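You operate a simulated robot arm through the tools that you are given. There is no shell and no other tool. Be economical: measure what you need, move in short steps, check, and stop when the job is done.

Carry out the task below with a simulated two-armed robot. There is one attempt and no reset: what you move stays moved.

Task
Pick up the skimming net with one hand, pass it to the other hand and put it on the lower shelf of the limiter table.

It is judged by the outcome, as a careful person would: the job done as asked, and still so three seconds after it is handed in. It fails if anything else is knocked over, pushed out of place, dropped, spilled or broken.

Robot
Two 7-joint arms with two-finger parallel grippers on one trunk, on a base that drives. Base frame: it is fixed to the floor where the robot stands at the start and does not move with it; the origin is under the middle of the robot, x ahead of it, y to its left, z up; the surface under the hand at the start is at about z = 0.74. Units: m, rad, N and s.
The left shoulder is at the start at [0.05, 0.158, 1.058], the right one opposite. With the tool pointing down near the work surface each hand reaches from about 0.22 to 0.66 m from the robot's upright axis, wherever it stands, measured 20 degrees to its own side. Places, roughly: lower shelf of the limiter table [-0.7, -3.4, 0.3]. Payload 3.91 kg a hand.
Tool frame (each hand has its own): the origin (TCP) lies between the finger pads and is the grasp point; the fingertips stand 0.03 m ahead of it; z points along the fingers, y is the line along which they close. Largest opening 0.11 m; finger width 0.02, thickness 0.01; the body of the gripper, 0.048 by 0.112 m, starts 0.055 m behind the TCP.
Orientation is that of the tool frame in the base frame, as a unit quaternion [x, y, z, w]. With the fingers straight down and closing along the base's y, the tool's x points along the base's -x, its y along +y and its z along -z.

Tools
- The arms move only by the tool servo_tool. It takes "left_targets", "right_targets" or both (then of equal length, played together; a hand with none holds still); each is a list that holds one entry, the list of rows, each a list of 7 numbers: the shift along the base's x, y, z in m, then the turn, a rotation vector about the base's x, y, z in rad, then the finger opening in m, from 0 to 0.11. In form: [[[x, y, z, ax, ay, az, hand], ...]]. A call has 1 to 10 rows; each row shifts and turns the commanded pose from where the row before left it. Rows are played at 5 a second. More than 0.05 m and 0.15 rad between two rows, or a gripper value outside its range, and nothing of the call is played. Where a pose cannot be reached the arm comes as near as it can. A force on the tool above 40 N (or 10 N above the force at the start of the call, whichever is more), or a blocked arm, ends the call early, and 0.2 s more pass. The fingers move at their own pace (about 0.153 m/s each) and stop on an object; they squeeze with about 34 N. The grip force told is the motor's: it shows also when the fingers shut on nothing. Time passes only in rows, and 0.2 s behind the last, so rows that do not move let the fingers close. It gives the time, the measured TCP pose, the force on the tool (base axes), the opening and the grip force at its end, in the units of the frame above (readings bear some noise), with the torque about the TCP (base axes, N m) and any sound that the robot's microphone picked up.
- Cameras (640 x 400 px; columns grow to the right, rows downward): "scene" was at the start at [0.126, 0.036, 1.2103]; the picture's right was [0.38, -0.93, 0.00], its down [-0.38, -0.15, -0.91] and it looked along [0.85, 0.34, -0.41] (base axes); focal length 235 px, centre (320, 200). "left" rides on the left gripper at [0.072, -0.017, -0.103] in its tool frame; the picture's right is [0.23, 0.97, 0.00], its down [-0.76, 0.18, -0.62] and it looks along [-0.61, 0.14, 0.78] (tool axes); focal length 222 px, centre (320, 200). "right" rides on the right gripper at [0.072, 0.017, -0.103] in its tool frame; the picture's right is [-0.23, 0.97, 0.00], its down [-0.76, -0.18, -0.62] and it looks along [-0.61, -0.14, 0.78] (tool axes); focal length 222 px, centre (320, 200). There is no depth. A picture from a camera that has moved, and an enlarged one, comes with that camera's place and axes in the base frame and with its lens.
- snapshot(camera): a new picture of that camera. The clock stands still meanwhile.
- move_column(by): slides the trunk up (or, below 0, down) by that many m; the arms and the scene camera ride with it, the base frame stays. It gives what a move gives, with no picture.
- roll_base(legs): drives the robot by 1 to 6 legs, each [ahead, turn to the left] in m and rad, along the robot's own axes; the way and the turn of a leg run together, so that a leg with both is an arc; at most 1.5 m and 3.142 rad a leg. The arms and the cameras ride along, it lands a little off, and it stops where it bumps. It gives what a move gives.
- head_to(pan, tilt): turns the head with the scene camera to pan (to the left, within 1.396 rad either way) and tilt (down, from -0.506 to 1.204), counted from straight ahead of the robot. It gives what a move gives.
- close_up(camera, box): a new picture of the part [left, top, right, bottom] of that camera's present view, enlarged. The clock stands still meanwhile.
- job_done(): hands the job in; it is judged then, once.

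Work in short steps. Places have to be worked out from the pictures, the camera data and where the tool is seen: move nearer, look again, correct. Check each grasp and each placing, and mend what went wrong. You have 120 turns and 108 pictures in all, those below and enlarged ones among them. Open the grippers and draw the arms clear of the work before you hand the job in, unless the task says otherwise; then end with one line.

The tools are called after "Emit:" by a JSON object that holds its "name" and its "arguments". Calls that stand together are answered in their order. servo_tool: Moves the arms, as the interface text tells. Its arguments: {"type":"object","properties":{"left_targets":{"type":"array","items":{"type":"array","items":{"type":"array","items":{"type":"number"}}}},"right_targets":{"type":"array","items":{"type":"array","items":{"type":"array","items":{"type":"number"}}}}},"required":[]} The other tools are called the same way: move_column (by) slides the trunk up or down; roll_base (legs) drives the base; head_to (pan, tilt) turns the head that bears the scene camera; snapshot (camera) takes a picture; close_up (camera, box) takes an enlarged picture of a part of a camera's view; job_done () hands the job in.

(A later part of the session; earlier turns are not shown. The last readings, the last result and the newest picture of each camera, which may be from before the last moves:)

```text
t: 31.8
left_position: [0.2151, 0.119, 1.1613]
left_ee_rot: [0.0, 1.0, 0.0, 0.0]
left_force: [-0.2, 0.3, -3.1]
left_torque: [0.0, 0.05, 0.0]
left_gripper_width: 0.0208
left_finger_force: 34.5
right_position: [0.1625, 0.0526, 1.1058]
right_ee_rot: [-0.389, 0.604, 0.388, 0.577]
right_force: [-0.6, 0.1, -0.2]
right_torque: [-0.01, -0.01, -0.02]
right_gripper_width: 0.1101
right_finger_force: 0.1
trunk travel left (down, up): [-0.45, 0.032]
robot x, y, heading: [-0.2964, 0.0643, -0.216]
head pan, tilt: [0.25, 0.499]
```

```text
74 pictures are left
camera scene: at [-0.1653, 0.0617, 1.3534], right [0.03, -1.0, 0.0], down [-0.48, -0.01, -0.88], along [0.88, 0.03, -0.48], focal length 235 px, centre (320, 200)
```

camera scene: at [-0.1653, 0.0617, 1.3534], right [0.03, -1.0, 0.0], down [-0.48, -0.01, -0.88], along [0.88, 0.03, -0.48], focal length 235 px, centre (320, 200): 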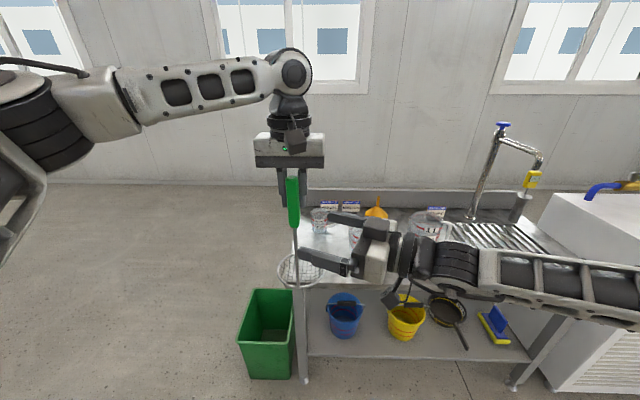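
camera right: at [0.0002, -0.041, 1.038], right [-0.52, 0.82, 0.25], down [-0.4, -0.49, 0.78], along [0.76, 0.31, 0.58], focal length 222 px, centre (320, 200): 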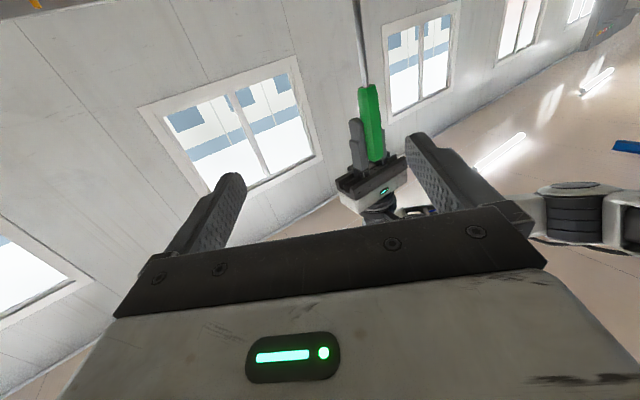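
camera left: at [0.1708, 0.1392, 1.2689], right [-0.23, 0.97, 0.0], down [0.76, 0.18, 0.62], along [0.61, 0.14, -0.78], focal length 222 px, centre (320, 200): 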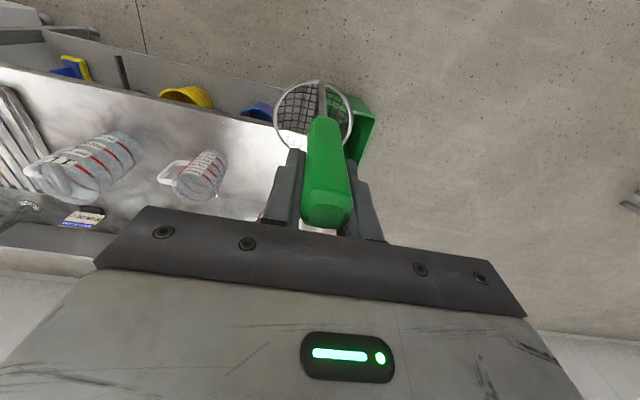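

Reach is good now. I turn the right hand a bit more so its fingers will close flush along x, lining it up in front of the handle.

Emit:
{"name": "servo_tool", "arguments": {"right_targets": [[[0.018, -0.005, 0, 0, 0, 0.135, 0.11], [0.018, -0.005, 0, 0, 0, 0.135, 0.11], [0.018, -0.004, 0, 0, 0, 0.135, 0.11]]]}}

Emit:
{"name": "snapshot", "arguments": {"camera": "right"}}

Emit:
{"name": "snapshot", "arguments": {"camera": "scene"}}

```text
t: 32.6
left_position: [0.2161, 0.1191, 1.1613]
left_ee_rot: [0.0, 1.0, 0.0, 0.0]
left_force: [-0.3, 0.0, -1.9]
left_torque: [0.0, 0.04, 0.02]
left_gripper_width: 0.021
left_finger_force: 33.8
right_position: [0.2164, 0.0377, 1.1058]
right_ee_rot: [-0.504, 0.513, 0.497, 0.486]
right_force: [-0.2, 0.0, -0.2]
right_torque: [0.0, -0.01, 0.0]
right_gripper_width: 0.1098
right_finger_force: 0.0
trunk travel left (down, up): [-0.45, 0.032]
robot x, y, heading: [-0.2923, 0.0689, -0.219]
head pan, tilt: [0.25, 0.499]
```

```text
73 pictures are left
camera right: at [0.1964, -0.0681, 1.0366], right [-0.97, 0.01, 0.25], down [0.19, -0.6, 0.78], along [0.15, 0.8, 0.58], focal length 222 px, centre (320, 200)
```

right: 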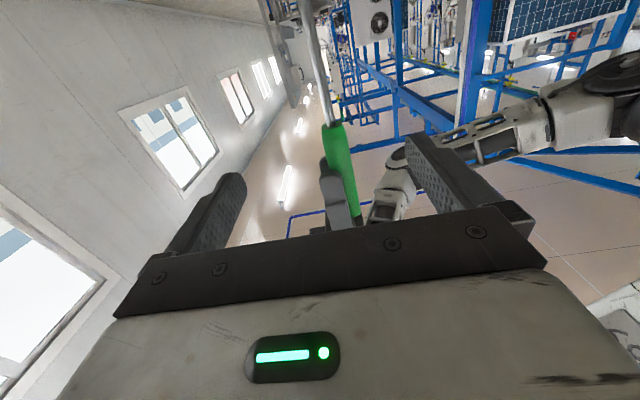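

```text
72 pictures are left
camera scene: at [-0.1648, 0.0618, 1.3533], right [0.03, -1.0, 0.0], down [-0.48, -0.01, -0.88], along [0.88, 0.03, -0.48], focal length 235 px, centre (320, 200)
```

scene: 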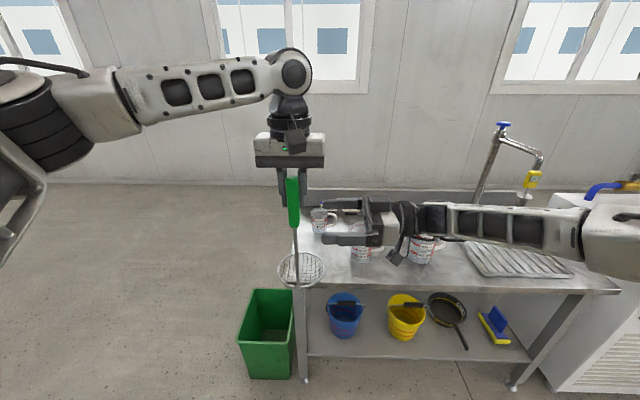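

The handle's lower part is at about (0.203, 0.122) with its bottom at z≈1.098. I shift x by −0.012, raise 5 mm, and advance in steps.

Emit:
{"name": "servo_tool", "arguments": {"right_targets": [[[-0.012, 0.01, 0.005, 0, 0, 0, 0.11], [0, 0.025, 0, 0, 0, 0, 0.11], [0, 0.025, 0, 0, 0, 0, 0.11], [0, 0.02, 0, 0, 0, 0, 0.11]]]}}

Emit:
{"name": "snapshot", "arguments": {"camera": "right"}}

Emit:
{"name": "close_up", "arguments": {"camera": "scene", "box": [220, 120, 420, 300]}}

Emit:
{"name": "snapshot", "arguments": {"camera": "left"}}

```text
t: 33.6
left_position: [0.2157, 0.1202, 1.1623]
left_ee_rot: [0.001, 1.0, 0.0, -0.001]
left_force: [-0.5, -1.3, -2.1]
left_torque: [0.01, 0.06, 0.01]
left_gripper_width: 0.021
left_finger_force: 33.8
right_position: [0.2043, 0.1175, 1.1125]
right_ee_rot: [-0.503, 0.513, 0.496, 0.488]
right_force: [-0.2, -0.2, -0.8]
right_torque: [-0.01, -0.02, 0.0]
right_gripper_width: 0.1099
right_finger_force: 0.0
trunk travel left (down, up): [-0.45, 0.032]
robot x, y, heading: [-0.2949, 0.0648, -0.215]
head pan, tilt: [0.25, 0.499]
```

```text
71 pictures are left
camera right: at [0.1851, 0.011, 1.0434], right [-0.97, 0.01, 0.25], down [0.19, -0.6, 0.78], along [0.15, 0.8, 0.58], focal length 222 px, centre (320, 200)
```

right: 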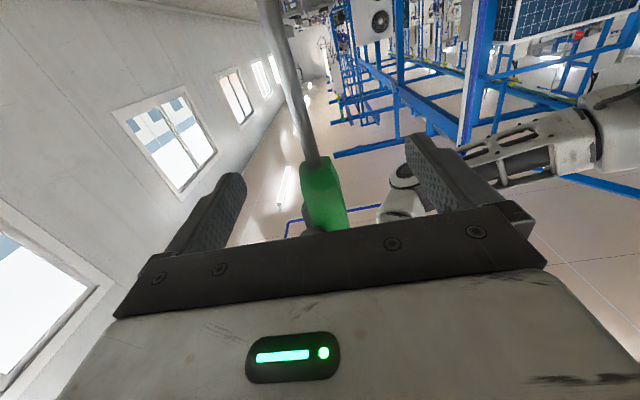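

```text
2.22 times, centred on (320, 210) of scene
camera zoom: at [-0.1653, 0.0617, 1.3533], right [0.03, -1.0, 0.0], down [-0.48, -0.01, -0.88], along [0.88, 0.03, -0.48], focal length 522 px, centre (320, 178)
```

zoom: 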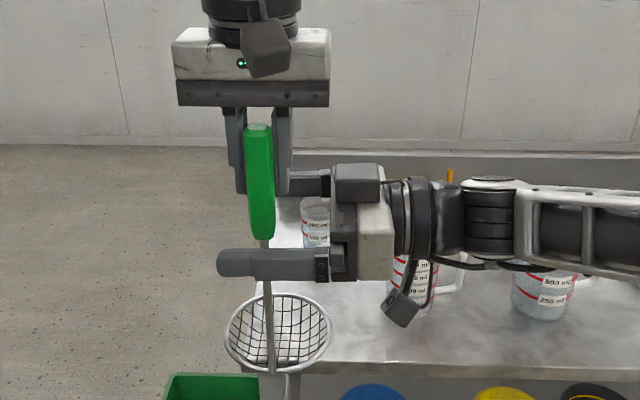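

```text
69 pictures are left
camera left: at [0.1424, 0.1035, 1.2661], right [-0.23, 0.97, 0.0], down [0.76, 0.18, 0.62], along [0.61, 0.14, -0.78], focal length 222 px, centre (320, 200)
```

left: 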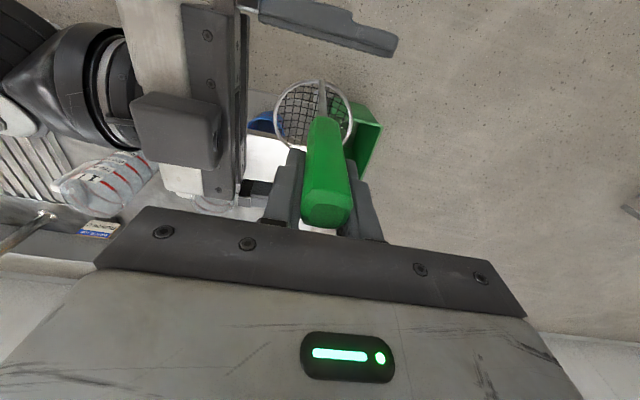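

The handle lies between the right fingers, just at its lower end (bottom z≈1.099, TCP 1.1125). I nudge up 3 mm, −3 mm in x, and close the right hand.

Emit:
{"name": "servo_tool", "arguments": {"right_targets": [[[-0.003, 0.002, 0.003, 0, 0, 0, 0.11], [0, 0, 0, 0, 0, 0, 0.06], [0, 0, 0, 0, 0, 0, 0.0], [0, 0, 0, 0, 0, 0, 0.0], [0, 0, 0, 0, 0, 0, 0.0]]]}}

Emit:
{"name": "snapshot", "arguments": {"camera": "right"}}

Emit:
{"name": "close_up", "arguments": {"camera": "scene", "box": [220, 120, 420, 300]}}

```text
t: 34.8
left_position: [0.2137, 0.1199, 1.1626]
left_ee_rot: [0.001, 1.0, -0.001, -0.001]
left_force: [-10.9, -4.4, 0.4]
left_torque: [-0.01, 0.9, 0.01]
left_gripper_width: 0.0209
left_finger_force: 33.5
right_position: [0.2017, 0.1183, 1.1155]
right_ee_rot: [-0.503, 0.513, 0.496, 0.489]
right_force: [11.2, 4.4, -1.0]
right_torque: [-0.21, -0.27, 0.04]
right_gripper_width: 0.0208
right_finger_force: 34.0
trunk travel left (down, up): [-0.45, 0.032]
robot x, y, heading: [-0.2958, 0.065, -0.219]
head pan, tilt: [0.25, 0.499]
```

```text
68 pictures are left
camera right: at [0.1826, 0.0125, 1.0463], right [-0.97, 0.01, 0.25], down [0.19, -0.6, 0.78], along [0.16, 0.8, 0.58], focal length 222 px, centre (320, 200)
```

right: 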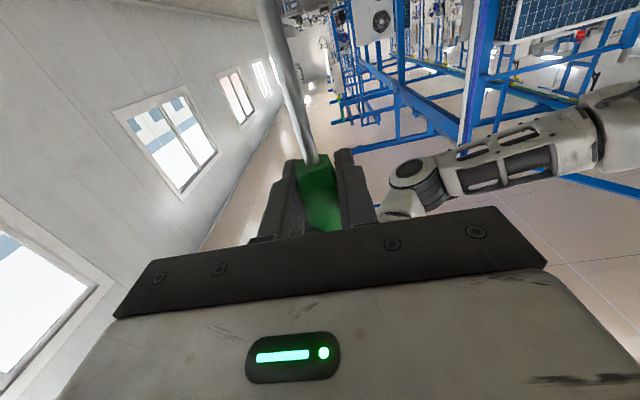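

```text
2.22 times, centred on (320, 210) of scene
camera zoom: at [-0.1654, 0.0614, 1.3533], right [0.03, -1.0, 0.0], down [-0.48, -0.01, -0.88], along [0.88, 0.03, -0.48], focal length 522 px, centre (320, 178)
```

zoom: 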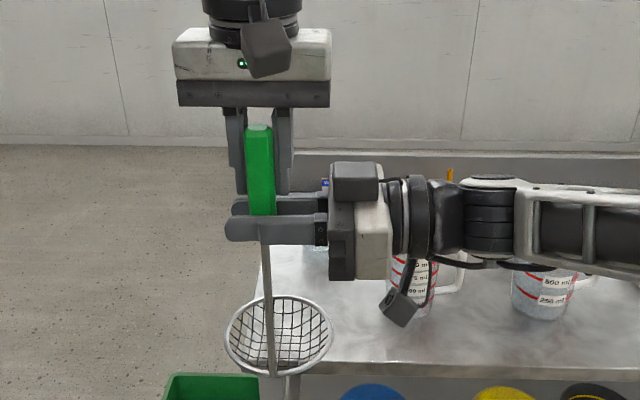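

Right grip is firm (21 mm, 34 N). I open the left hand only to 0.05 m, so as not to touch the right gripper's body, and then raise it away.

Emit:
{"name": "servo_tool", "arguments": {"left_targets": [[[0, 0, 0, 0, 0, 0, 0.045], [0, 0, 0, 0, 0, 0, 0.045]]]}}

Emit:
{"name": "servo_tool", "arguments": {"left_targets": [[[0, 0, 0.02, 0, 0, 0, 0.045], [0, 0, 0.03, 0, 0, 0, 0.045], [0, 0.02, 0.03, 0, 0, 0, 0.045], [0, 0.03, 0.02, 0, 0, 0, 0.045]]]}}

Emit:
{"name": "snapshot", "arguments": {"camera": "scene"}}

Emit:
{"name": "snapshot", "arguments": {"camera": "right"}}

```text
t: 35.4
left_position: [0.2152, 0.1194, 1.1617]
left_ee_rot: [0.001, 1.0, 0.001, 0.0]
left_force: [-0.6, -0.5, 0.7]
left_torque: [0.0, 0.0, 0.03]
left_gripper_width: 0.0448
left_finger_force: 0.0
right_position: [0.2012, 0.1183, 1.114]
right_ee_rot: [-0.503, 0.513, 0.497, 0.487]
right_force: [0.4, 0.1, -0.5]
right_torque: [-0.02, 0.08, 0.0]
right_gripper_width: 0.0208
right_finger_force: 34.2
trunk travel left (down, up): [-0.45, 0.032]
robot x, y, heading: [-0.2985, 0.0656, -0.224]
head pan, tilt: [0.25, 0.499]
```

```text
t: 36.4
left_position: [0.2113, 0.1756, 1.251]
left_ee_rot: [-0.001, 1.0, -0.001, 0.0]
left_force: [0.4, 0.1, -0.1]
left_torque: [-0.06, 0.0, 0.02]
left_gripper_width: 0.0451
left_finger_force: 0.1
left hand out of reach, approached as far as the arm can: row 1, 2
right_position: [0.2016, 0.1185, 1.115]
right_ee_rot: [-0.503, 0.513, 0.496, 0.487]
right_force: [-0.1, 0.0, -1.9]
right_torque: [0.05, 0.1, -0.02]
right_gripper_width: 0.0203
right_finger_force: 34.1
trunk travel left (down, up): [-0.45, 0.032]
robot x, y, heading: [-0.2955, 0.0701, -0.219]
head pan, tilt: [0.25, 0.499]
```

```text
66 pictures are left
camera scene: at [-0.1656, 0.0619, 1.3533], right [0.03, -1.0, 0.0], down [-0.48, -0.01, -0.88], along [0.88, 0.03, -0.48], focal length 235 px, centre (320, 200)
```

scene: 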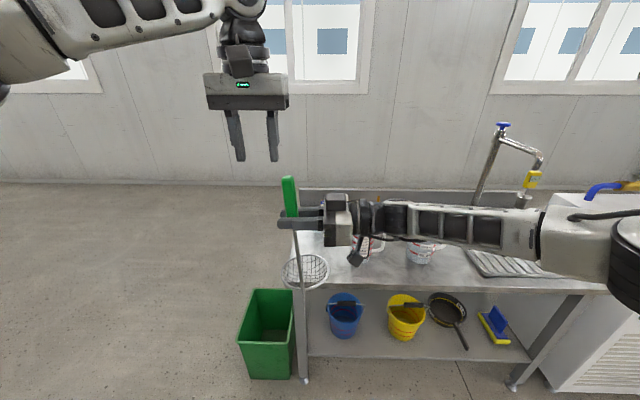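

```text
65 pictures are left
camera right: at [0.182, 0.0129, 1.0459], right [-0.97, 0.01, 0.25], down [0.19, -0.6, 0.78], along [0.15, 0.8, 0.58], focal length 222 px, centre (320, 200)
```

right: 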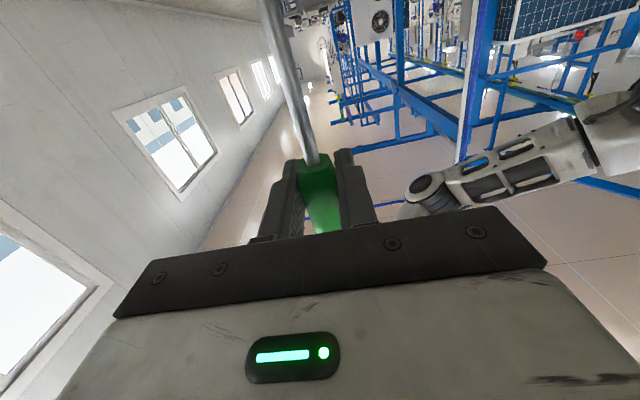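

The right hand alone holds the net. Now I turn the base toward the limiter table, net clear of the bench.

Emit:
{"name": "roll_base", "arguments": {"legs": [[0, -1.44]]}}

Emit:
{"name": "head_to", "arguments": {"pan": 0.0, "tilt": 0.45}}

Emit:
{"name": "snapshot", "arguments": {"camera": "scene"}}

```text
t: 40.4
left_position: [-0.1253, -0.4246, 1.2517]
left_ee_rot: [0.662, 0.749, 0.0, 0.0]
left_force: [0.5, -0.2, 0.5]
left_torque: [0.01, -0.02, 0.02]
left_gripper_width: 0.0452
left_finger_force: 0.0
right_position: [-0.1827, -0.4219, 1.1151]
right_ee_rot: [-0.039, 0.717, 0.05, 0.694]
right_force: [0.0, -0.4, -0.9]
right_torque: [0.08, -0.03, 0.0]
right_gripper_width: 0.0207
right_finger_force: 34.4
trunk travel left (down, up): [-0.45, 0.032]
robot x, y, heading: [-0.2969, 0.0656, -1.67]
head pan, tilt: [0.25, 0.499]
```

```text
t: 41.1
left_position: [-0.1246, -0.4254, 1.2524]
left_ee_rot: [0.662, 0.749, 0.0, 0.0]
left_force: [0.2, 0.1, -0.6]
left_torque: [0.03, 0.02, 0.01]
left_gripper_width: 0.045
left_finger_force: 0.0
right_position: [-0.1824, -0.421, 1.1145]
right_ee_rot: [-0.038, 0.718, 0.05, 0.694]
right_force: [0.5, -0.1, -2.4]
right_torque: [0.08, 0.01, 0.01]
right_gripper_width: 0.0208
right_finger_force: 34.1
trunk travel left (down, up): [-0.45, 0.032]
robot x, y, heading: [-0.2914, 0.0637, -1.671]
head pan, tilt: [0.0, 0.45]
```

```text
64 pictures are left
camera scene: at [-0.3082, -0.064, 1.3578], right [-1.0, 0.1, 0.0], down [0.04, 0.43, -0.9], along [-0.09, -0.9, -0.44], focal length 235 px, centre (320, 200)
```

scene: 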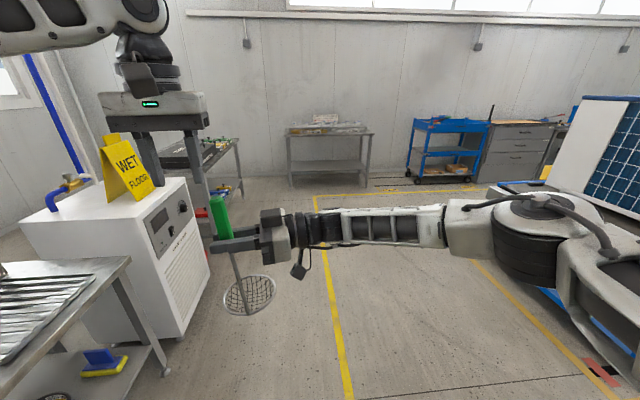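

The table is straight ahead with a clear lane. I drive 1.4 m ahead and look again.

Emit:
{"name": "roll_base", "arguments": {"legs": [[1.4, 0]]}}

Emit:
{"name": "head_to", "arguments": {"pan": 0.0, "tilt": 0.5}}

Emit:
{"name": "snapshot", "arguments": {"camera": "scene"}}

```text
t: 48.1
left_position: [-0.2975, -1.8211, 1.2512]
left_ee_rot: [0.674, 0.738, 0.0, 0.0]
left_force: [0.8, -0.3, -0.2]
left_torque: [0.04, 0.01, 0.04]
left_gripper_width: 0.0448
left_finger_force: 0.1
right_position: [-0.3559, -1.8139, 1.1132]
right_ee_rot: [-0.026, 0.718, 0.039, 0.694]
right_force: [0.8, -0.3, -1.4]
right_torque: [0.04, 0.01, 0.0]
right_gripper_width: 0.0207
right_finger_force: 33.8
trunk travel left (down, up): [-0.45, 0.032]
robot x, y, heading: [-0.4553, -1.3248, -1.699]
head pan, tilt: [0.0, 0.45]
```

```text
t: 48.7
left_position: [-0.2986, -1.8196, 1.2507]
left_ee_rot: [0.675, 0.738, 0.0, 0.0]
left_force: [0.9, -1.1, -0.1]
left_torque: [0.0, 0.0, 0.0]
left_gripper_width: 0.045
left_finger_force: 0.0
right_position: [-0.3553, -1.8138, 1.1138]
right_ee_rot: [-0.025, 0.718, 0.037, 0.695]
right_force: [0.0, -0.1, -2.2]
right_torque: [0.04, 0.0, -0.02]
right_gripper_width: 0.0208
right_finger_force: 33.7
trunk travel left (down, up): [-0.45, 0.032]
robot x, y, heading: [-0.4496, -1.3265, -1.705]
head pan, tilt: [0.0, 0.499]
```

```text
63 pictures are left
camera scene: at [-0.4697, -1.4525, 1.3534], right [-0.99, 0.13, 0.0], down [0.06, 0.47, -0.88], along [-0.11, -0.87, -0.48], focal length 235 px, centre (320, 200)
```

scene: 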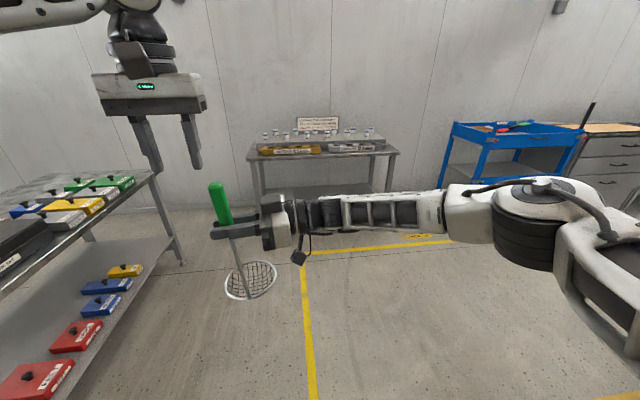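

The lower shelf lies ahead, table roughly x −0.17…−1.3, front near y −3.15. Here in open floor I swing the right hand to point ahead (net stays upright) and draw the left hand back.

Emit:
{"name": "servo_tool", "arguments": {"right_targets": [[[-0.03, 0.001, 0, 0, 0, -0.145, 0], [-0.03, 0.001, 0, 0, 0, -0.145, 0], [-0.03, 0.001, 0, 0, 0, -0.145, 0], [-0.03, 0.001, 0, 0, 0, -0.145, 0], [-0.03, 0.001, 0, 0, 0, -0.145, 0], [-0.03, 0.001, 0, 0, 0, -0.145, 0]]], "left_targets": [[[0.015, 0.025, 0, 0, 0, 0, 0.04], [0.015, 0.025, 0, 0, 0, 0, 0.04], [0.015, 0.025, 0, 0, 0, 0, 0.04], [0.015, 0.025, 0, 0, 0, 0, 0.04], [0.015, 0.025, 0, 0, 0, 0, 0.04], [0.015, 0.025, 0, 0, 0, 0, 0.04]]]}}

Emit:
{"name": "snapshot", "arguments": {"camera": "scene"}}

```text
t: 50.1
left_position: [-0.2093, -1.671, 1.251]
left_ee_rot: [0.675, 0.738, 0.0, 0.0]
left_force: [0.2, 0.4, 0.2]
left_torque: [-0.01, -0.04, 0.03]
left_gripper_width: 0.0402
left_finger_force: 0.0
right_position: [-0.5358, -1.8086, 1.1142]
right_ee_rot: [0.28, 0.662, -0.259, 0.645]
right_force: [-0.1, 0.0, -1.8]
right_torque: [0.06, -0.05, 0.01]
right_gripper_width: 0.0206
right_finger_force: 33.7
trunk travel left (down, up): [-0.45, 0.032]
robot x, y, heading: [-0.4505, -1.3225, -1.699]
head pan, tilt: [0.0, 0.499]
```

```text
62 pictures are left
camera scene: at [-0.4697, -1.4517, 1.3535], right [-0.99, 0.13, 0.0], down [0.06, 0.47, -0.88], along [-0.11, -0.87, -0.48], focal length 235 px, centre (320, 200)
```

scene: 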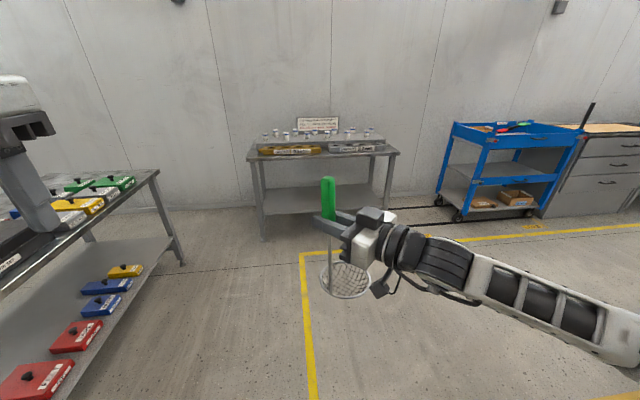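

The shelf is empty, z≈0.28, front edge y≈−3.2. I finish the swing so the right hand points toward −y.

Emit:
{"name": "servo_tool", "arguments": {"right_targets": [[[-0.025, -0.005, 0, 0, 0, -0.135, 0], [-0.025, -0.005, 0, 0, 0, -0.135, 0], [-0.025, -0.005, 0, 0, 0, -0.135, 0], [-0.025, -0.005, 0, 0, 0, -0.135, 0], [-0.025, -0.005, 0, 0, 0, -0.135, 0], [-0.025, -0.005, 0, 0, 0, -0.135, 0]]]}}

Emit:
{"name": "snapshot", "arguments": {"camera": "scene"}}

```text
t: 51.5
left_position: [-0.2093, -1.6701, 1.2509]
left_ee_rot: [0.674, 0.738, 0.0, 0.0]
left_force: [0.3, 0.2, 0.4]
left_torque: [-0.02, 0.01, -0.03]
left_gripper_width: 0.04
left_finger_force: 0.1
right_position: [-0.6832, -1.8303, 1.1066]
right_ee_rot: [0.469, 0.546, -0.44, 0.536]
right_force: [-0.7, 0.8, -1.2]
right_torque: [-0.04, -0.05, -0.04]
right_gripper_width: 0.0207
right_finger_force: 33.9
right hand out of reach, approached as far as the arm can: row 4, 5, 6
trunk travel left (down, up): [-0.45, 0.032]
robot x, y, heading: [-0.4526, -1.3237, -1.696]
head pan, tilt: [0.0, 0.499]
```

```text
61 pictures are left
camera scene: at [-0.4698, -1.4525, 1.3533], right [-0.99, 0.13, 0.0], down [0.06, 0.47, -0.88], along [-0.11, -0.87, -0.48], focal length 235 px, centre (320, 200)
```

scene: 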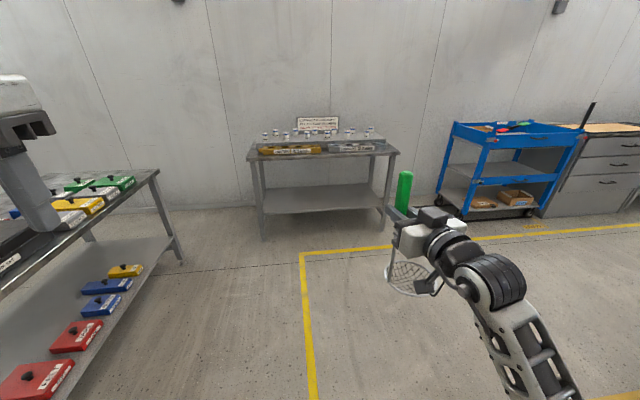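

The hand points at the shelf (yaw −1.40). Now I lower the trunk by 0.45 m in the open.

Emit:
{"name": "move_column", "arguments": {"by": -0.45}}

Emit:
{"name": "snapshot", "arguments": {"camera": "scene"}}

```text
refused: -0.45 is not a number from -0.4 to 0.4
```

```text
60 pictures are left
camera scene: at [-0.4698, -1.4525, 1.3533], right [-0.99, 0.13, 0.0], down [0.06, 0.47, -0.88], along [-0.11, -0.87, -0.48], focal length 235 px, centre (320, 200)
```

scene: 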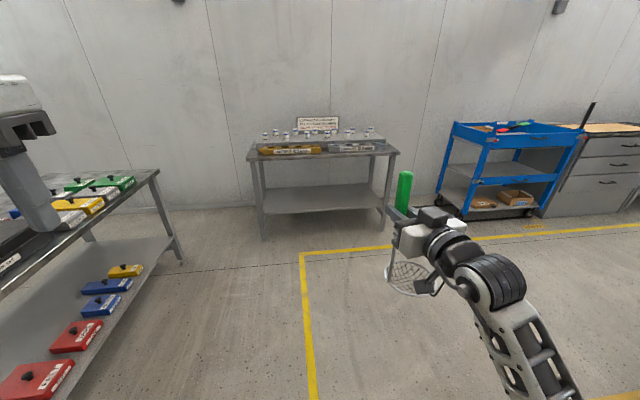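

The limit is 0.4 m per call, so I lower by 0.4.

Emit:
{"name": "move_column", "arguments": {"by": -0.4}}

Emit:
{"name": "snapshot", "arguments": {"camera": "scene"}}

Emit:
{"name": "snapshot", "arguments": {"camera": "right"}}

```text
t: 55.4
left_position: [-0.2083, -1.6716, 0.8508]
left_ee_rot: [0.674, 0.739, 0.0, 0.0]
left_force: [0.1, 0.1, -0.5]
left_torque: [0.01, -0.01, 0.03]
left_gripper_width: 0.0398
left_finger_force: 0.1
right_position: [-0.6836, -1.831, 0.7068]
right_ee_rot: [0.468, 0.546, -0.44, 0.537]
right_force: [0.5, -0.5, -2.1]
right_torque: [-0.03, -0.04, 0.0]
right_gripper_width: 0.0204
right_finger_force: 33.8
trunk travel left (down, up): [-0.05, 0.432]
robot x, y, heading: [-0.4536, -1.322, -1.705]
head pan, tilt: [0.0, 0.499]
```

```text
59 pictures are left
camera scene: at [-0.4698, -1.4525, 0.9534], right [-0.99, 0.13, 0.0], down [0.06, 0.47, -0.88], along [-0.11, -0.87, -0.48], focal length 235 px, centre (320, 200)
```

scene: 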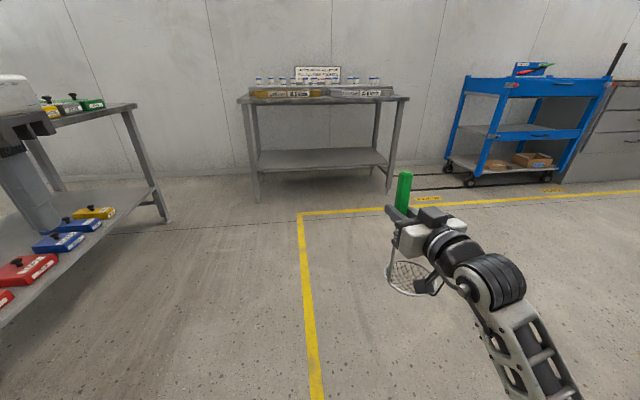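

```text
58 pictures are left
camera right: at [-0.6849, -1.7231, 0.639], right [0.96, 0.16, 0.25], down [-0.3, 0.55, 0.78], along [-0.01, -0.82, 0.58], focal length 222 px, centre (320, 200)
```

right: 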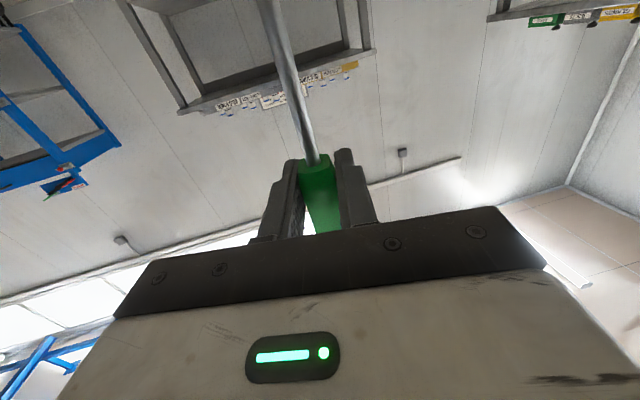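

The lane is fine. Before driving I raise and draw back the left hand so it stays well clear of the table top, and straighten the heading.

Emit:
{"name": "servo_tool", "arguments": {"left_targets": [[[0, 0.02, 0.04, 0, 0, 0, 0.04], [0, 0.02, 0.04, 0, 0, 0, 0.04], [0, 0.02, 0.04, 0, 0, 0, 0.04], [0, 0.02, 0.04, 0, 0, 0, 0.04]]]}}

Emit:
{"name": "roll_base", "arguments": {"legs": [[0, 0.13], [1.05, 0]]}}

Emit:
{"name": "snapshot", "arguments": {"camera": "scene"}}

```text
t: 56.4
left_position: [-0.2102, -1.5902, 1.0068]
left_ee_rot: [0.674, 0.738, -0.001, 0.0]
left_force: [1.2, -0.3, -0.6]
left_torque: [0.05, 0.04, 0.02]
left_gripper_width: 0.04
left_finger_force: 0.1
left hand out of reach, approached as far as the arm can: row 4
right_position: [-0.6836, -1.8312, 0.7069]
right_ee_rot: [0.468, 0.546, -0.441, 0.537]
right_force: [-0.2, 0.4, -2.3]
right_torque: [-0.01, -0.03, 0.04]
right_gripper_width: 0.0207
right_finger_force: 34.1
trunk travel left (down, up): [-0.05, 0.432]
robot x, y, heading: [-0.4547, -1.3187, -1.699]
head pan, tilt: [0.0, 0.499]
```

```text
t: 62.4
left_position: [-0.1834, -2.6241, 1.007]
left_ee_rot: [0.628, 0.778, -0.001, 0.0]
left_force: [-0.2, -0.6, -0.3]
left_torque: [0.03, 0.04, 0.0]
left_gripper_width: 0.0399
left_finger_force: 0.1
right_position: [-0.6228, -2.9209, 0.707]
right_ee_rot: [0.434, 0.574, -0.406, 0.563]
right_force: [-0.3, -0.3, -1.9]
right_torque: [0.03, -0.08, 0.03]
right_gripper_width: 0.0207
right_finger_force: 34.0
trunk travel left (down, up): [-0.05, 0.432]
robot x, y, heading: [-0.4535, -2.3852, -1.576]
head pan, tilt: [0.0, 0.499]
```

```text
57 pictures are left
camera scene: at [-0.4565, -2.5189, 0.9533], right [-1.0, 0.01, 0.0], down [0.0, 0.48, -0.88], along [-0.01, -0.88, -0.48], focal length 235 px, centre (320, 200)
```

scene: 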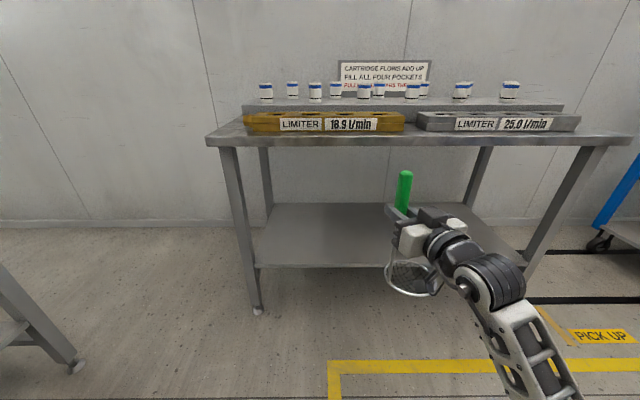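

Table geometry: front y≈−3.21, shelf z≈0.28, underside of top ≈0.74. I lower the right hand to TCP z≈0.56 (net bottom ≈0.34).

Emit:
{"name": "servo_tool", "arguments": {"right_targets": [[[0, 0, -0.035, 0, 0, 0, 0], [0, 0, -0.035, 0, 0, 0, 0], [0, 0, -0.035, 0, 0, 0, 0], [0, 0, -0.035, 0, 0, 0, 0]]]}}

Emit:
{"name": "snapshot", "arguments": {"camera": "scene"}}

```text
t: 63.4
left_position: [-0.1826, -2.6239, 1.0078]
left_ee_rot: [0.629, 0.778, -0.001, 0.0]
left_force: [-0.4, 0.0, 0.6]
left_torque: [-0.01, -0.02, -0.01]
left_gripper_width: 0.0399
left_finger_force: 0.0
right_position: [-0.638, -2.9247, 0.5802]
right_ee_rot: [0.433, 0.575, -0.403, 0.565]
right_force: [-0.2, 0.5, -1.2]
right_torque: [0.03, -0.07, 0.01]
right_gripper_width: 0.0206
right_finger_force: 33.8
right hand out of reach, approached as far as the arm can: row 1, 2, 3, 4
trunk travel left (down, up): [-0.05, 0.432]
robot x, y, heading: [-0.4579, -2.3903, -1.572]
head pan, tilt: [0.0, 0.499]
```

```text
56 pictures are left
camera scene: at [-0.4564, -2.5189, 0.9534], right [-1.0, 0.01, 0.0], down [0.0, 0.48, -0.88], along [-0.01, -0.88, -0.48], focal length 235 px, centre (320, 200)
```

scene: 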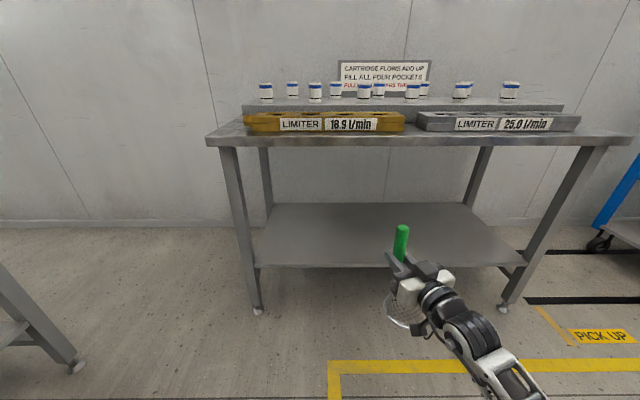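

It stops at z 0.58 at this pose; I try a little more forward and to the right, and further down.

Emit:
{"name": "servo_tool", "arguments": {"right_targets": [[[-0.01, -0.03, 0, 0, 0, 0, 0], [-0.01, -0.03, -0.01, 0, 0, 0, 0], [-0.01, 0, -0.03, 0, 0, 0, 0]]]}}

```text
t: 64.2
left_position: [-0.1831, -2.6247, 1.0076]
left_ee_rot: [0.628, 0.778, -0.001, 0.0]
left_force: [0.3, 0.7, 0.0]
left_torque: [-0.02, -0.01, -0.02]
left_gripper_width: 0.0401
left_finger_force: 0.2
right_position: [-0.6687, -2.985, 0.5413]
right_ee_rot: [0.434, 0.573, -0.407, 0.563]
right_force: [-0.8, 0.0, -2.4]
right_torque: [0.04, -0.08, 0.01]
right_gripper_width: 0.0207
right_finger_force: 34.2
trunk travel left (down, up): [-0.05, 0.432]
robot x, y, heading: [-0.4526, -2.3899, -1.576]
head pan, tilt: [0.0, 0.499]
```

Now at z 0.541 with good reach. I check the net's hang height relative to the shelf before moving in.

Emit:
{"name": "close_up", "arguments": {"camera": "scene", "box": [320, 180, 520, 340]}}

Emit:
{"name": "snapshot", "arguments": {"camera": "left"}}

```text
2.50 times, centred on (420, 260) of scene
camera zoom: at [-0.4564, -2.5189, 0.9534], right [-1.0, 0.01, 0.0], down [0.0, 0.48, -0.88], along [-0.01, -0.88, -0.48], focal length 587 px, centre (70, 50)
```

zoom: 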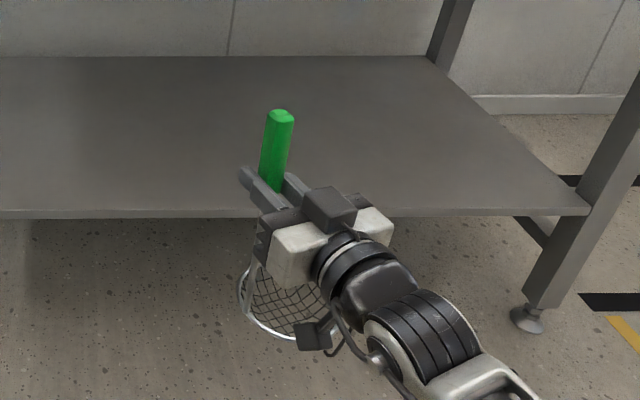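

```text
54 pictures are left
camera left: at [-0.2149, -2.5565, 1.111], right [0.9, 0.43, 0.0], down [0.34, -0.71, 0.62], along [0.27, -0.57, -0.78], focal length 222 px, centre (320, 200)
```

left: 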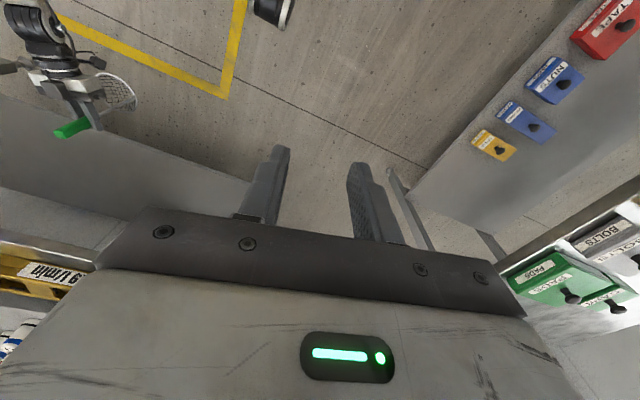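

Net bottom should be about 0.32, shelf 0.28; orientation of the tool matches that at the handover, so the net is still upright as it first stood. I drive in 0.3 m and check the clearance.

Emit:
{"name": "roll_base", "arguments": {"legs": [[0.2, 0]]}}

Emit:
{"name": "snapshot", "arguments": {"camera": "scene"}}

Emit:
{"name": "snapshot", "arguments": {"camera": "left"}}

```text
t: 65.8
left_position: [-0.184, -2.8234, 1.0078]
left_ee_rot: [0.628, 0.778, -0.002, 0.0]
left_force: [0.4, 0.3, -0.4]
left_torque: [0.0, 0.01, 0.01]
left_gripper_width: 0.0399
left_finger_force: 0.0
right_position: [-0.6685, -3.1849, 0.5417]
right_ee_rot: [0.434, 0.574, -0.406, 0.563]
right_force: [0.3, 0.1, -2.6]
right_torque: [-0.03, -0.07, -0.01]
right_gripper_width: 0.0208
right_finger_force: 33.8
trunk travel left (down, up): [-0.05, 0.432]
robot x, y, heading: [-0.4615, -2.5905, -1.578]
head pan, tilt: [0.0, 0.499]
```

```text
53 pictures are left
camera scene: at [-0.4577, -2.7186, 0.9533], right [-1.0, 0.01, 0.0], down [0.0, 0.48, -0.88], along [-0.01, -0.88, -0.48], focal length 235 px, centre (320, 200)
```

scene: 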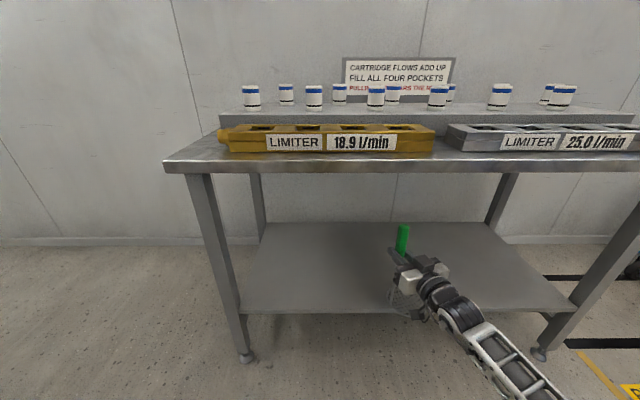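

```text
52 pictures are left
camera left: at [-0.2162, -2.7559, 1.1111], right [0.9, 0.43, 0.0], down [0.34, -0.7, 0.62], along [0.27, -0.57, -0.78], focal length 222 px, centre (320, 200)
```

left: 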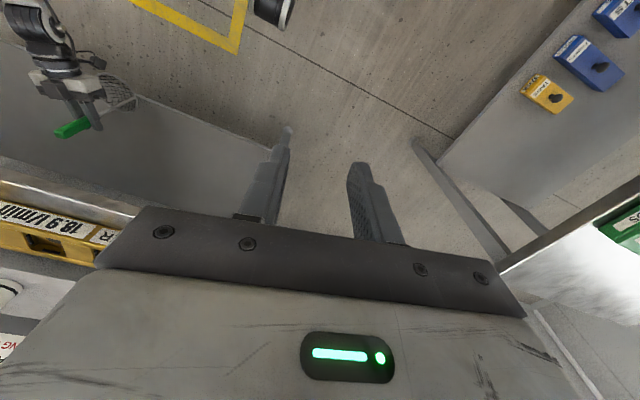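

Shelf front at y −3.207 confirmed. I raise the hand by 3 cm for safe entry, then drive another 0.2 m.

Emit:
{"name": "servo_tool", "arguments": {"right_targets": [[[0, 0, 0.03, 0, 0, 0, 0]]]}}

Emit:
{"name": "close_up", "arguments": {"camera": "left", "box": [0, 0, 240, 150]}}

Emit:
{"name": "close_up", "arguments": {"camera": "scene", "box": [320, 200, 520, 360]}}

```text
t: 66.2
left_position: [-0.1835, -2.8246, 1.0085]
left_ee_rot: [0.628, 0.778, 0.0, 0.0]
left_force: [-0.6, -0.2, -0.5]
left_torque: [-0.01, 0.01, -0.01]
left_gripper_width: 0.0398
left_finger_force: 0.0
right_position: [-0.6698, -3.1847, 0.5726]
right_ee_rot: [0.434, 0.574, -0.406, 0.563]
right_force: [0.4, 0.5, -1.2]
right_torque: [0.03, -0.07, 0.02]
right_gripper_width: 0.0207
right_finger_force: 34.2
trunk travel left (down, up): [-0.05, 0.432]
robot x, y, heading: [-0.4617, -2.5883, -1.579]
head pan, tilt: [0.0, 0.499]
```

```text
2.67 times, centred on (120, 75) of left
camera zoom: at [-0.2162, -2.756, 1.1111], right [0.9, 0.43, 0.0], down [0.34, -0.7, 0.62], along [0.27, -0.57, -0.78], focal length 592 px, centre (853, 533)
```

zoom: 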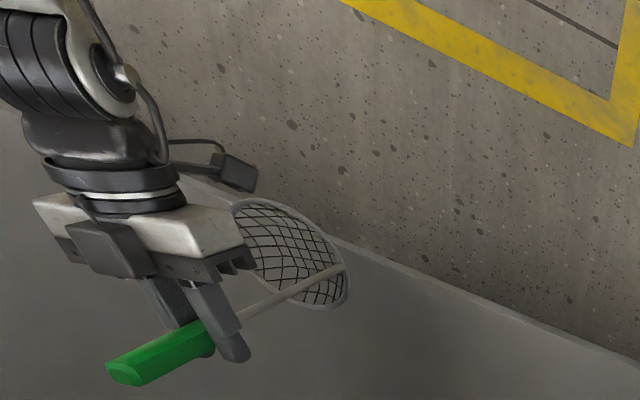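

```text
2.50 times, centred on (420, 280) of scene
camera zoom: at [-0.4578, -2.7187, 0.9533], right [-1.0, 0.01, 0.0], down [0.0, 0.48, -0.88], along [-0.01, -0.88, -0.48], focal length 587 px, centre (70, 0)
```

zoom: 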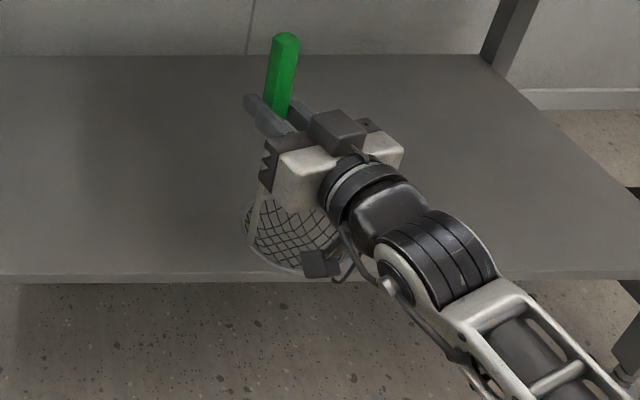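

The net hangs above shelf level with the rim well above. I drive in another 0.2 m.

Emit:
{"name": "roll_base", "arguments": {"legs": [[0.2, 0]]}}

Emit:
{"name": "snapshot", "arguments": {"camera": "scene"}}

Emit:
{"name": "snapshot", "arguments": {"camera": "right"}}

```text
t: 67.8
left_position: [-0.1856, -3.0247, 1.0073]
left_ee_rot: [0.627, 0.779, -0.003, 0.002]
left_force: [1.3, 0.7, -0.7]
left_torque: [0.0, 0.03, 0.0]
left_gripper_width: 0.0398
left_finger_force: 0.1
right_position: [-0.6707, -3.3839, 0.5726]
right_ee_rot: [0.434, 0.574, -0.407, 0.563]
right_force: [0.1, 0.4, -1.7]
right_torque: [0.02, -0.05, 0.05]
right_gripper_width: 0.0206
right_finger_force: 34.3
trunk travel left (down, up): [-0.05, 0.432]
robot x, y, heading: [-0.453, -2.7902, -1.58]
head pan, tilt: [0.0, 0.499]
```

```text
49 pictures are left
camera scene: at [-0.459, -2.9185, 0.9533], right [-1.0, 0.01, 0.0], down [0.0, 0.48, -0.88], along [-0.01, -0.88, -0.48], focal length 235 px, centre (320, 200)
```

scene: 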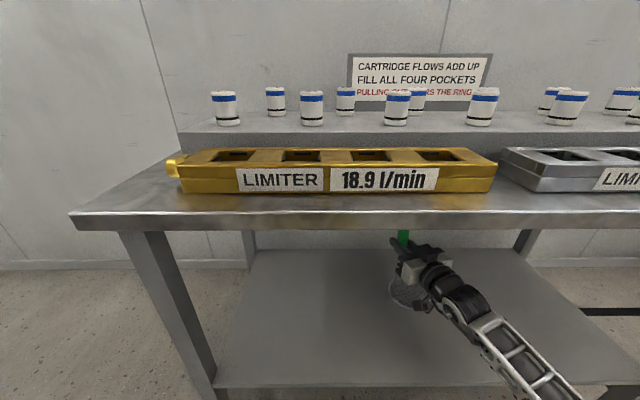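

```text
48 pictures are left
camera right: at [-0.6861, -3.2779, 0.504], right [0.93, 0.28, 0.25], down [-0.36, 0.51, 0.78], along [0.09, -0.81, 0.58], focal length 222 px, centre (320, 200)
```

right: 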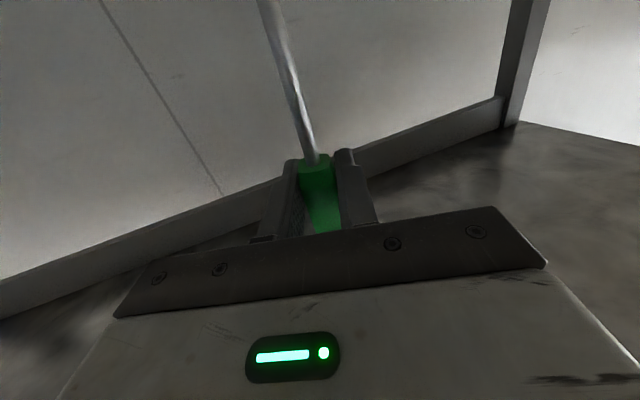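

Net is over the shelf. I lower in small steps, watching for contact force.

Emit:
{"name": "servo_tool", "arguments": {"right_targets": [[[0, 0, -0.015, 0, 0, 0, 0], [0, 0, -0.015, 0, 0, 0, 0], [0, 0, -0.01, 0, 0, 0, 0], [0, 0, -0.01, 0, 0, 0, 0]]]}}

Emit:
{"name": "head_to", "arguments": {"pan": -0.4, "tilt": 0.75}}

Emit:
{"name": "snapshot", "arguments": {"camera": "scene"}}

```text
t: 68.8
left_position: [-0.1865, -3.0247, 1.0075]
left_ee_rot: [0.628, 0.778, -0.002, 0.001]
left_force: [0.6, -0.1, 0.7]
left_torque: [0.0, -0.04, 0.01]
left_gripper_width: 0.0399
left_finger_force: 0.0
right_position: [-0.6719, -3.3844, 0.5222]
right_ee_rot: [0.435, 0.573, -0.407, 0.563]
right_force: [0.7, -0.1, -2.2]
right_torque: [0.0, -0.08, 0.03]
right_gripper_width: 0.0207
right_finger_force: 33.7
trunk travel left (down, up): [-0.05, 0.432]
robot x, y, heading: [-0.4583, -2.7886, -1.574]
head pan, tilt: [0.0, 0.499]
```

```text
t: 69.7
left_position: [-0.1841, -3.0242, 1.0066]
left_ee_rot: [0.628, 0.778, -0.002, 0.001]
left_force: [0.2, 0.9, -0.3]
left_torque: [0.0, -0.01, -0.01]
left_gripper_width: 0.0401
left_finger_force: 0.1
right_position: [-0.6716, -3.3851, 0.5224]
right_ee_rot: [0.434, 0.574, -0.406, 0.563]
right_force: [-0.2, 0.0, -2.3]
right_torque: [0.0, -0.09, 0.01]
right_gripper_width: 0.0207
right_finger_force: 34.2
trunk travel left (down, up): [-0.05, 0.432]
robot x, y, heading: [-0.4591, -2.7877, -1.579]
head pan, tilt: [-0.4, 0.75]
```

```text
47 pictures are left
camera scene: at [-0.4911, -2.9038, 0.9314], right [-0.92, 0.39, 0.0], down [0.27, 0.63, -0.73], along [-0.29, -0.67, -0.68], focal length 235 px, centre (320, 200)
```

scene: 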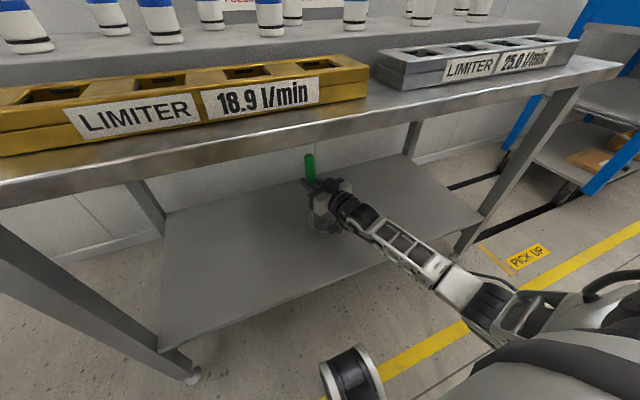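

No contact yet at TCP 0.522. I continue down in 6 mm steps.

Emit:
{"name": "servo_tool", "arguments": {"right_targets": [[[0, 0, -0.006, 0, 0, 0, 0], [0, 0, -0.006, 0, 0, 0, 0], [0, 0, 0, 0, 0, 0, 0]]]}}

Emit:
{"name": "servo_tool", "arguments": {"right_targets": [[[0, 0, -0.005, 0, 0, 0, 0], [0, 0, -0.005, 0, 0, 0, 0], [0, 0, 0, 0, 0, 0, 0]]]}}

Emit:
{"name": "close_up", "arguments": {"camera": "scene", "box": [240, 120, 440, 260]}}

```text
t: 70.5
left_position: [-0.1846, -3.0221, 1.0079]
left_ee_rot: [0.627, 0.779, -0.003, 0.001]
left_force: [0.1, -0.4, -0.3]
left_torque: [-0.02, -0.02, 0.02]
left_gripper_width: 0.04
left_finger_force: 0.1
right_position: [-0.6688, -3.3849, 0.5175]
right_ee_rot: [0.43, 0.571, -0.41, 0.567]
right_force: [3.8, 4.0, 22.6]
right_torque: [-0.31, 0.44, -0.06]
right_gripper_width: 0.0204
right_finger_force: 33.9
trunk travel left (down, up): [-0.05, 0.432]
robot x, y, heading: [-0.4582, -2.7899, -1.58]
head pan, tilt: [-0.4, 0.75]
```

```text
t: 71.3
left_position: [-0.184, -3.0218, 1.0076]
left_ee_rot: [0.628, 0.778, -0.004, 0.001]
left_force: [-0.3, 0.5, -0.2]
left_torque: [0.02, 0.0, 0.01]
left_gripper_width: 0.0399
left_finger_force: 0.1
right_position: [-0.6699, -3.3851, 0.5054]
right_ee_rot: [0.43, 0.572, -0.408, 0.567]
right_force: [0.8, 4.9, 21.3]
right_torque: [-0.31, 0.42, -0.05]
right_gripper_width: 0.0208
right_finger_force: 34.3
trunk travel left (down, up): [-0.05, 0.432]
robot x, y, heading: [-0.4582, -2.7888, -1.577]
head pan, tilt: [-0.4, 0.75]
```

```text
2.86 times, centred on (340, 190) of scene
camera zoom: at [-0.4906, -2.9021, 0.9318], right [-0.92, 0.4, 0.0], down [0.27, 0.62, -0.73], along [-0.29, -0.67, -0.68], focal length 671 px, centre (263, 229)
```

zoom: 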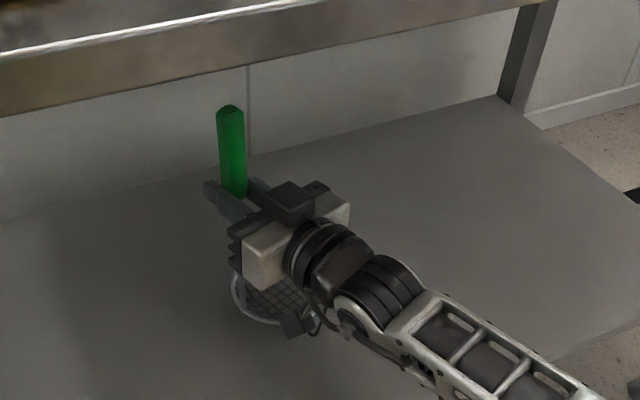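

Contact is felt (~22 N); the handle slid slightly in the grip. I ease the load by raising a few mm until the force is near nothing.

Emit:
{"name": "servo_tool", "arguments": {"right_targets": [[[0, 0, 0.004, 0, 0, 0, 0], [0, 0, 0, 0, 0, 0, 0]]]}}

Emit:
{"name": "snapshot", "arguments": {"camera": "left"}}

Emit:
{"name": "snapshot", "arguments": {"camera": "right"}}

```text
t: 71.9
left_position: [-0.1845, -3.0233, 1.0088]
left_ee_rot: [0.628, 0.779, -0.002, 0.001]
left_force: [-0.2, 0.2, 0.0]
left_torque: [-0.01, 0.0, -0.01]
left_gripper_width: 0.0399
left_finger_force: 0.0
right_position: [-0.6704, -3.3835, 0.505]
right_ee_rot: [0.432, 0.574, -0.406, 0.565]
right_force: [1.2, -1.7, 9.4]
right_torque: [-0.96, 0.07, 0.16]
right_gripper_width: 0.0205
right_finger_force: 34.4
trunk travel left (down, up): [-0.05, 0.432]
robot x, y, heading: [-0.4559, -2.7847, -1.578]
head pan, tilt: [-0.4, 0.75]
```

```text
45 pictures are left
camera left: at [-0.2171, -2.9548, 1.1111], right [0.9, 0.43, 0.0], down [0.34, -0.7, 0.63], along [0.27, -0.57, -0.78], focal length 222 px, centre (320, 200)
```

left: 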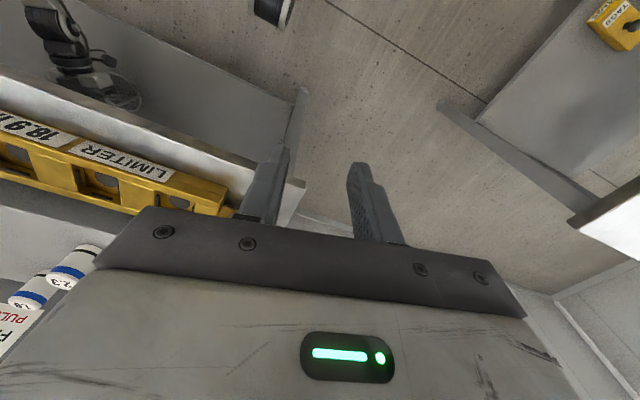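

```text
44 pictures are left
camera right: at [-0.6858, -3.2782, 0.4365], right [0.93, 0.28, 0.25], down [-0.36, 0.51, 0.78], along [0.09, -0.81, 0.58], focal length 222 px, centre (320, 200)
```

right: 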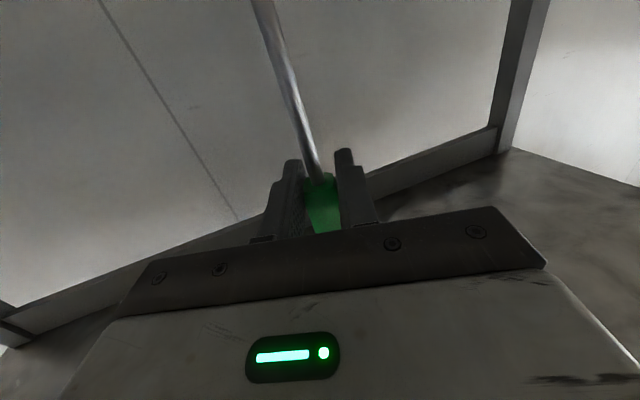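

Still 9 N; ease another 4 mm.

Emit:
{"name": "servo_tool", "arguments": {"right_targets": [[[0, 0, 0.003, 0, 0, 0, 0], [0, 0, 0, 0, 0, 0, 0]]]}}

Emit:
{"name": "close_up", "arguments": {"camera": "left", "box": [20, 20, 180, 120]}}

Emit:
{"name": "close_up", "arguments": {"camera": "scene", "box": [280, 140, 380, 240]}}

```text
t: 72.5
left_position: [-0.1852, -3.0233, 1.0082]
left_ee_rot: [0.628, 0.778, -0.001, 0.001]
left_force: [-0.4, 0.0, -0.2]
left_torque: [0.0, -0.01, 0.02]
left_gripper_width: 0.0401
left_finger_force: 0.2
right_position: [-0.6721, -3.3851, 0.5048]
right_ee_rot: [0.436, 0.575, -0.405, 0.561]
right_force: [-0.4, -1.8, 2.1]
right_torque: [-0.46, 0.12, 0.05]
right_gripper_width: 0.0205
right_finger_force: 34.0
trunk travel left (down, up): [-0.05, 0.432]
robot x, y, heading: [-0.4601, -2.7918, -1.576]
head pan, tilt: [-0.4, 0.75]
```

```text
4.00 times, centred on (100, 70) of left
camera zoom: at [-0.2174, -2.9555, 1.111], right [0.9, 0.43, 0.0], down [0.34, -0.7, 0.63], along [0.27, -0.57, -0.78], focal length 888 px, centre (1200, 720)
```

zoom: 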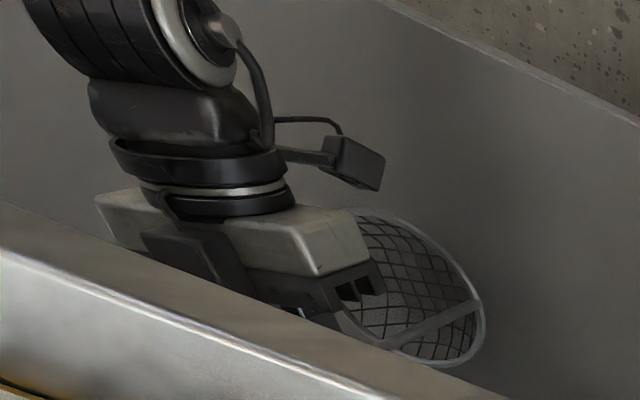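

```text
4.00 times, centred on (330, 190) of scene
camera zoom: at [-0.4911, -2.9034, 0.9313], right [-0.92, 0.4, 0.0], down [0.27, 0.63, -0.73], along [-0.29, -0.67, -0.68], focal length 939 px, centre (280, 240)
```

zoom: 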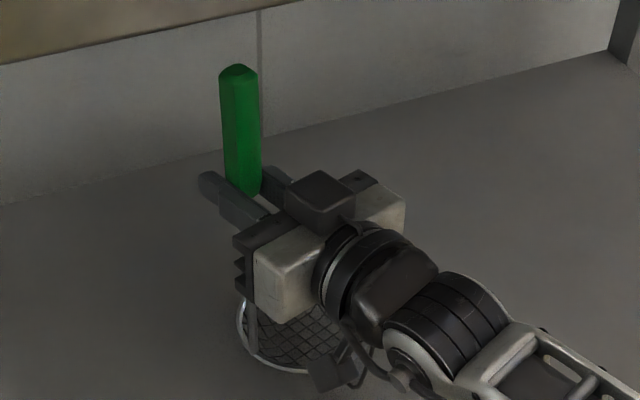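

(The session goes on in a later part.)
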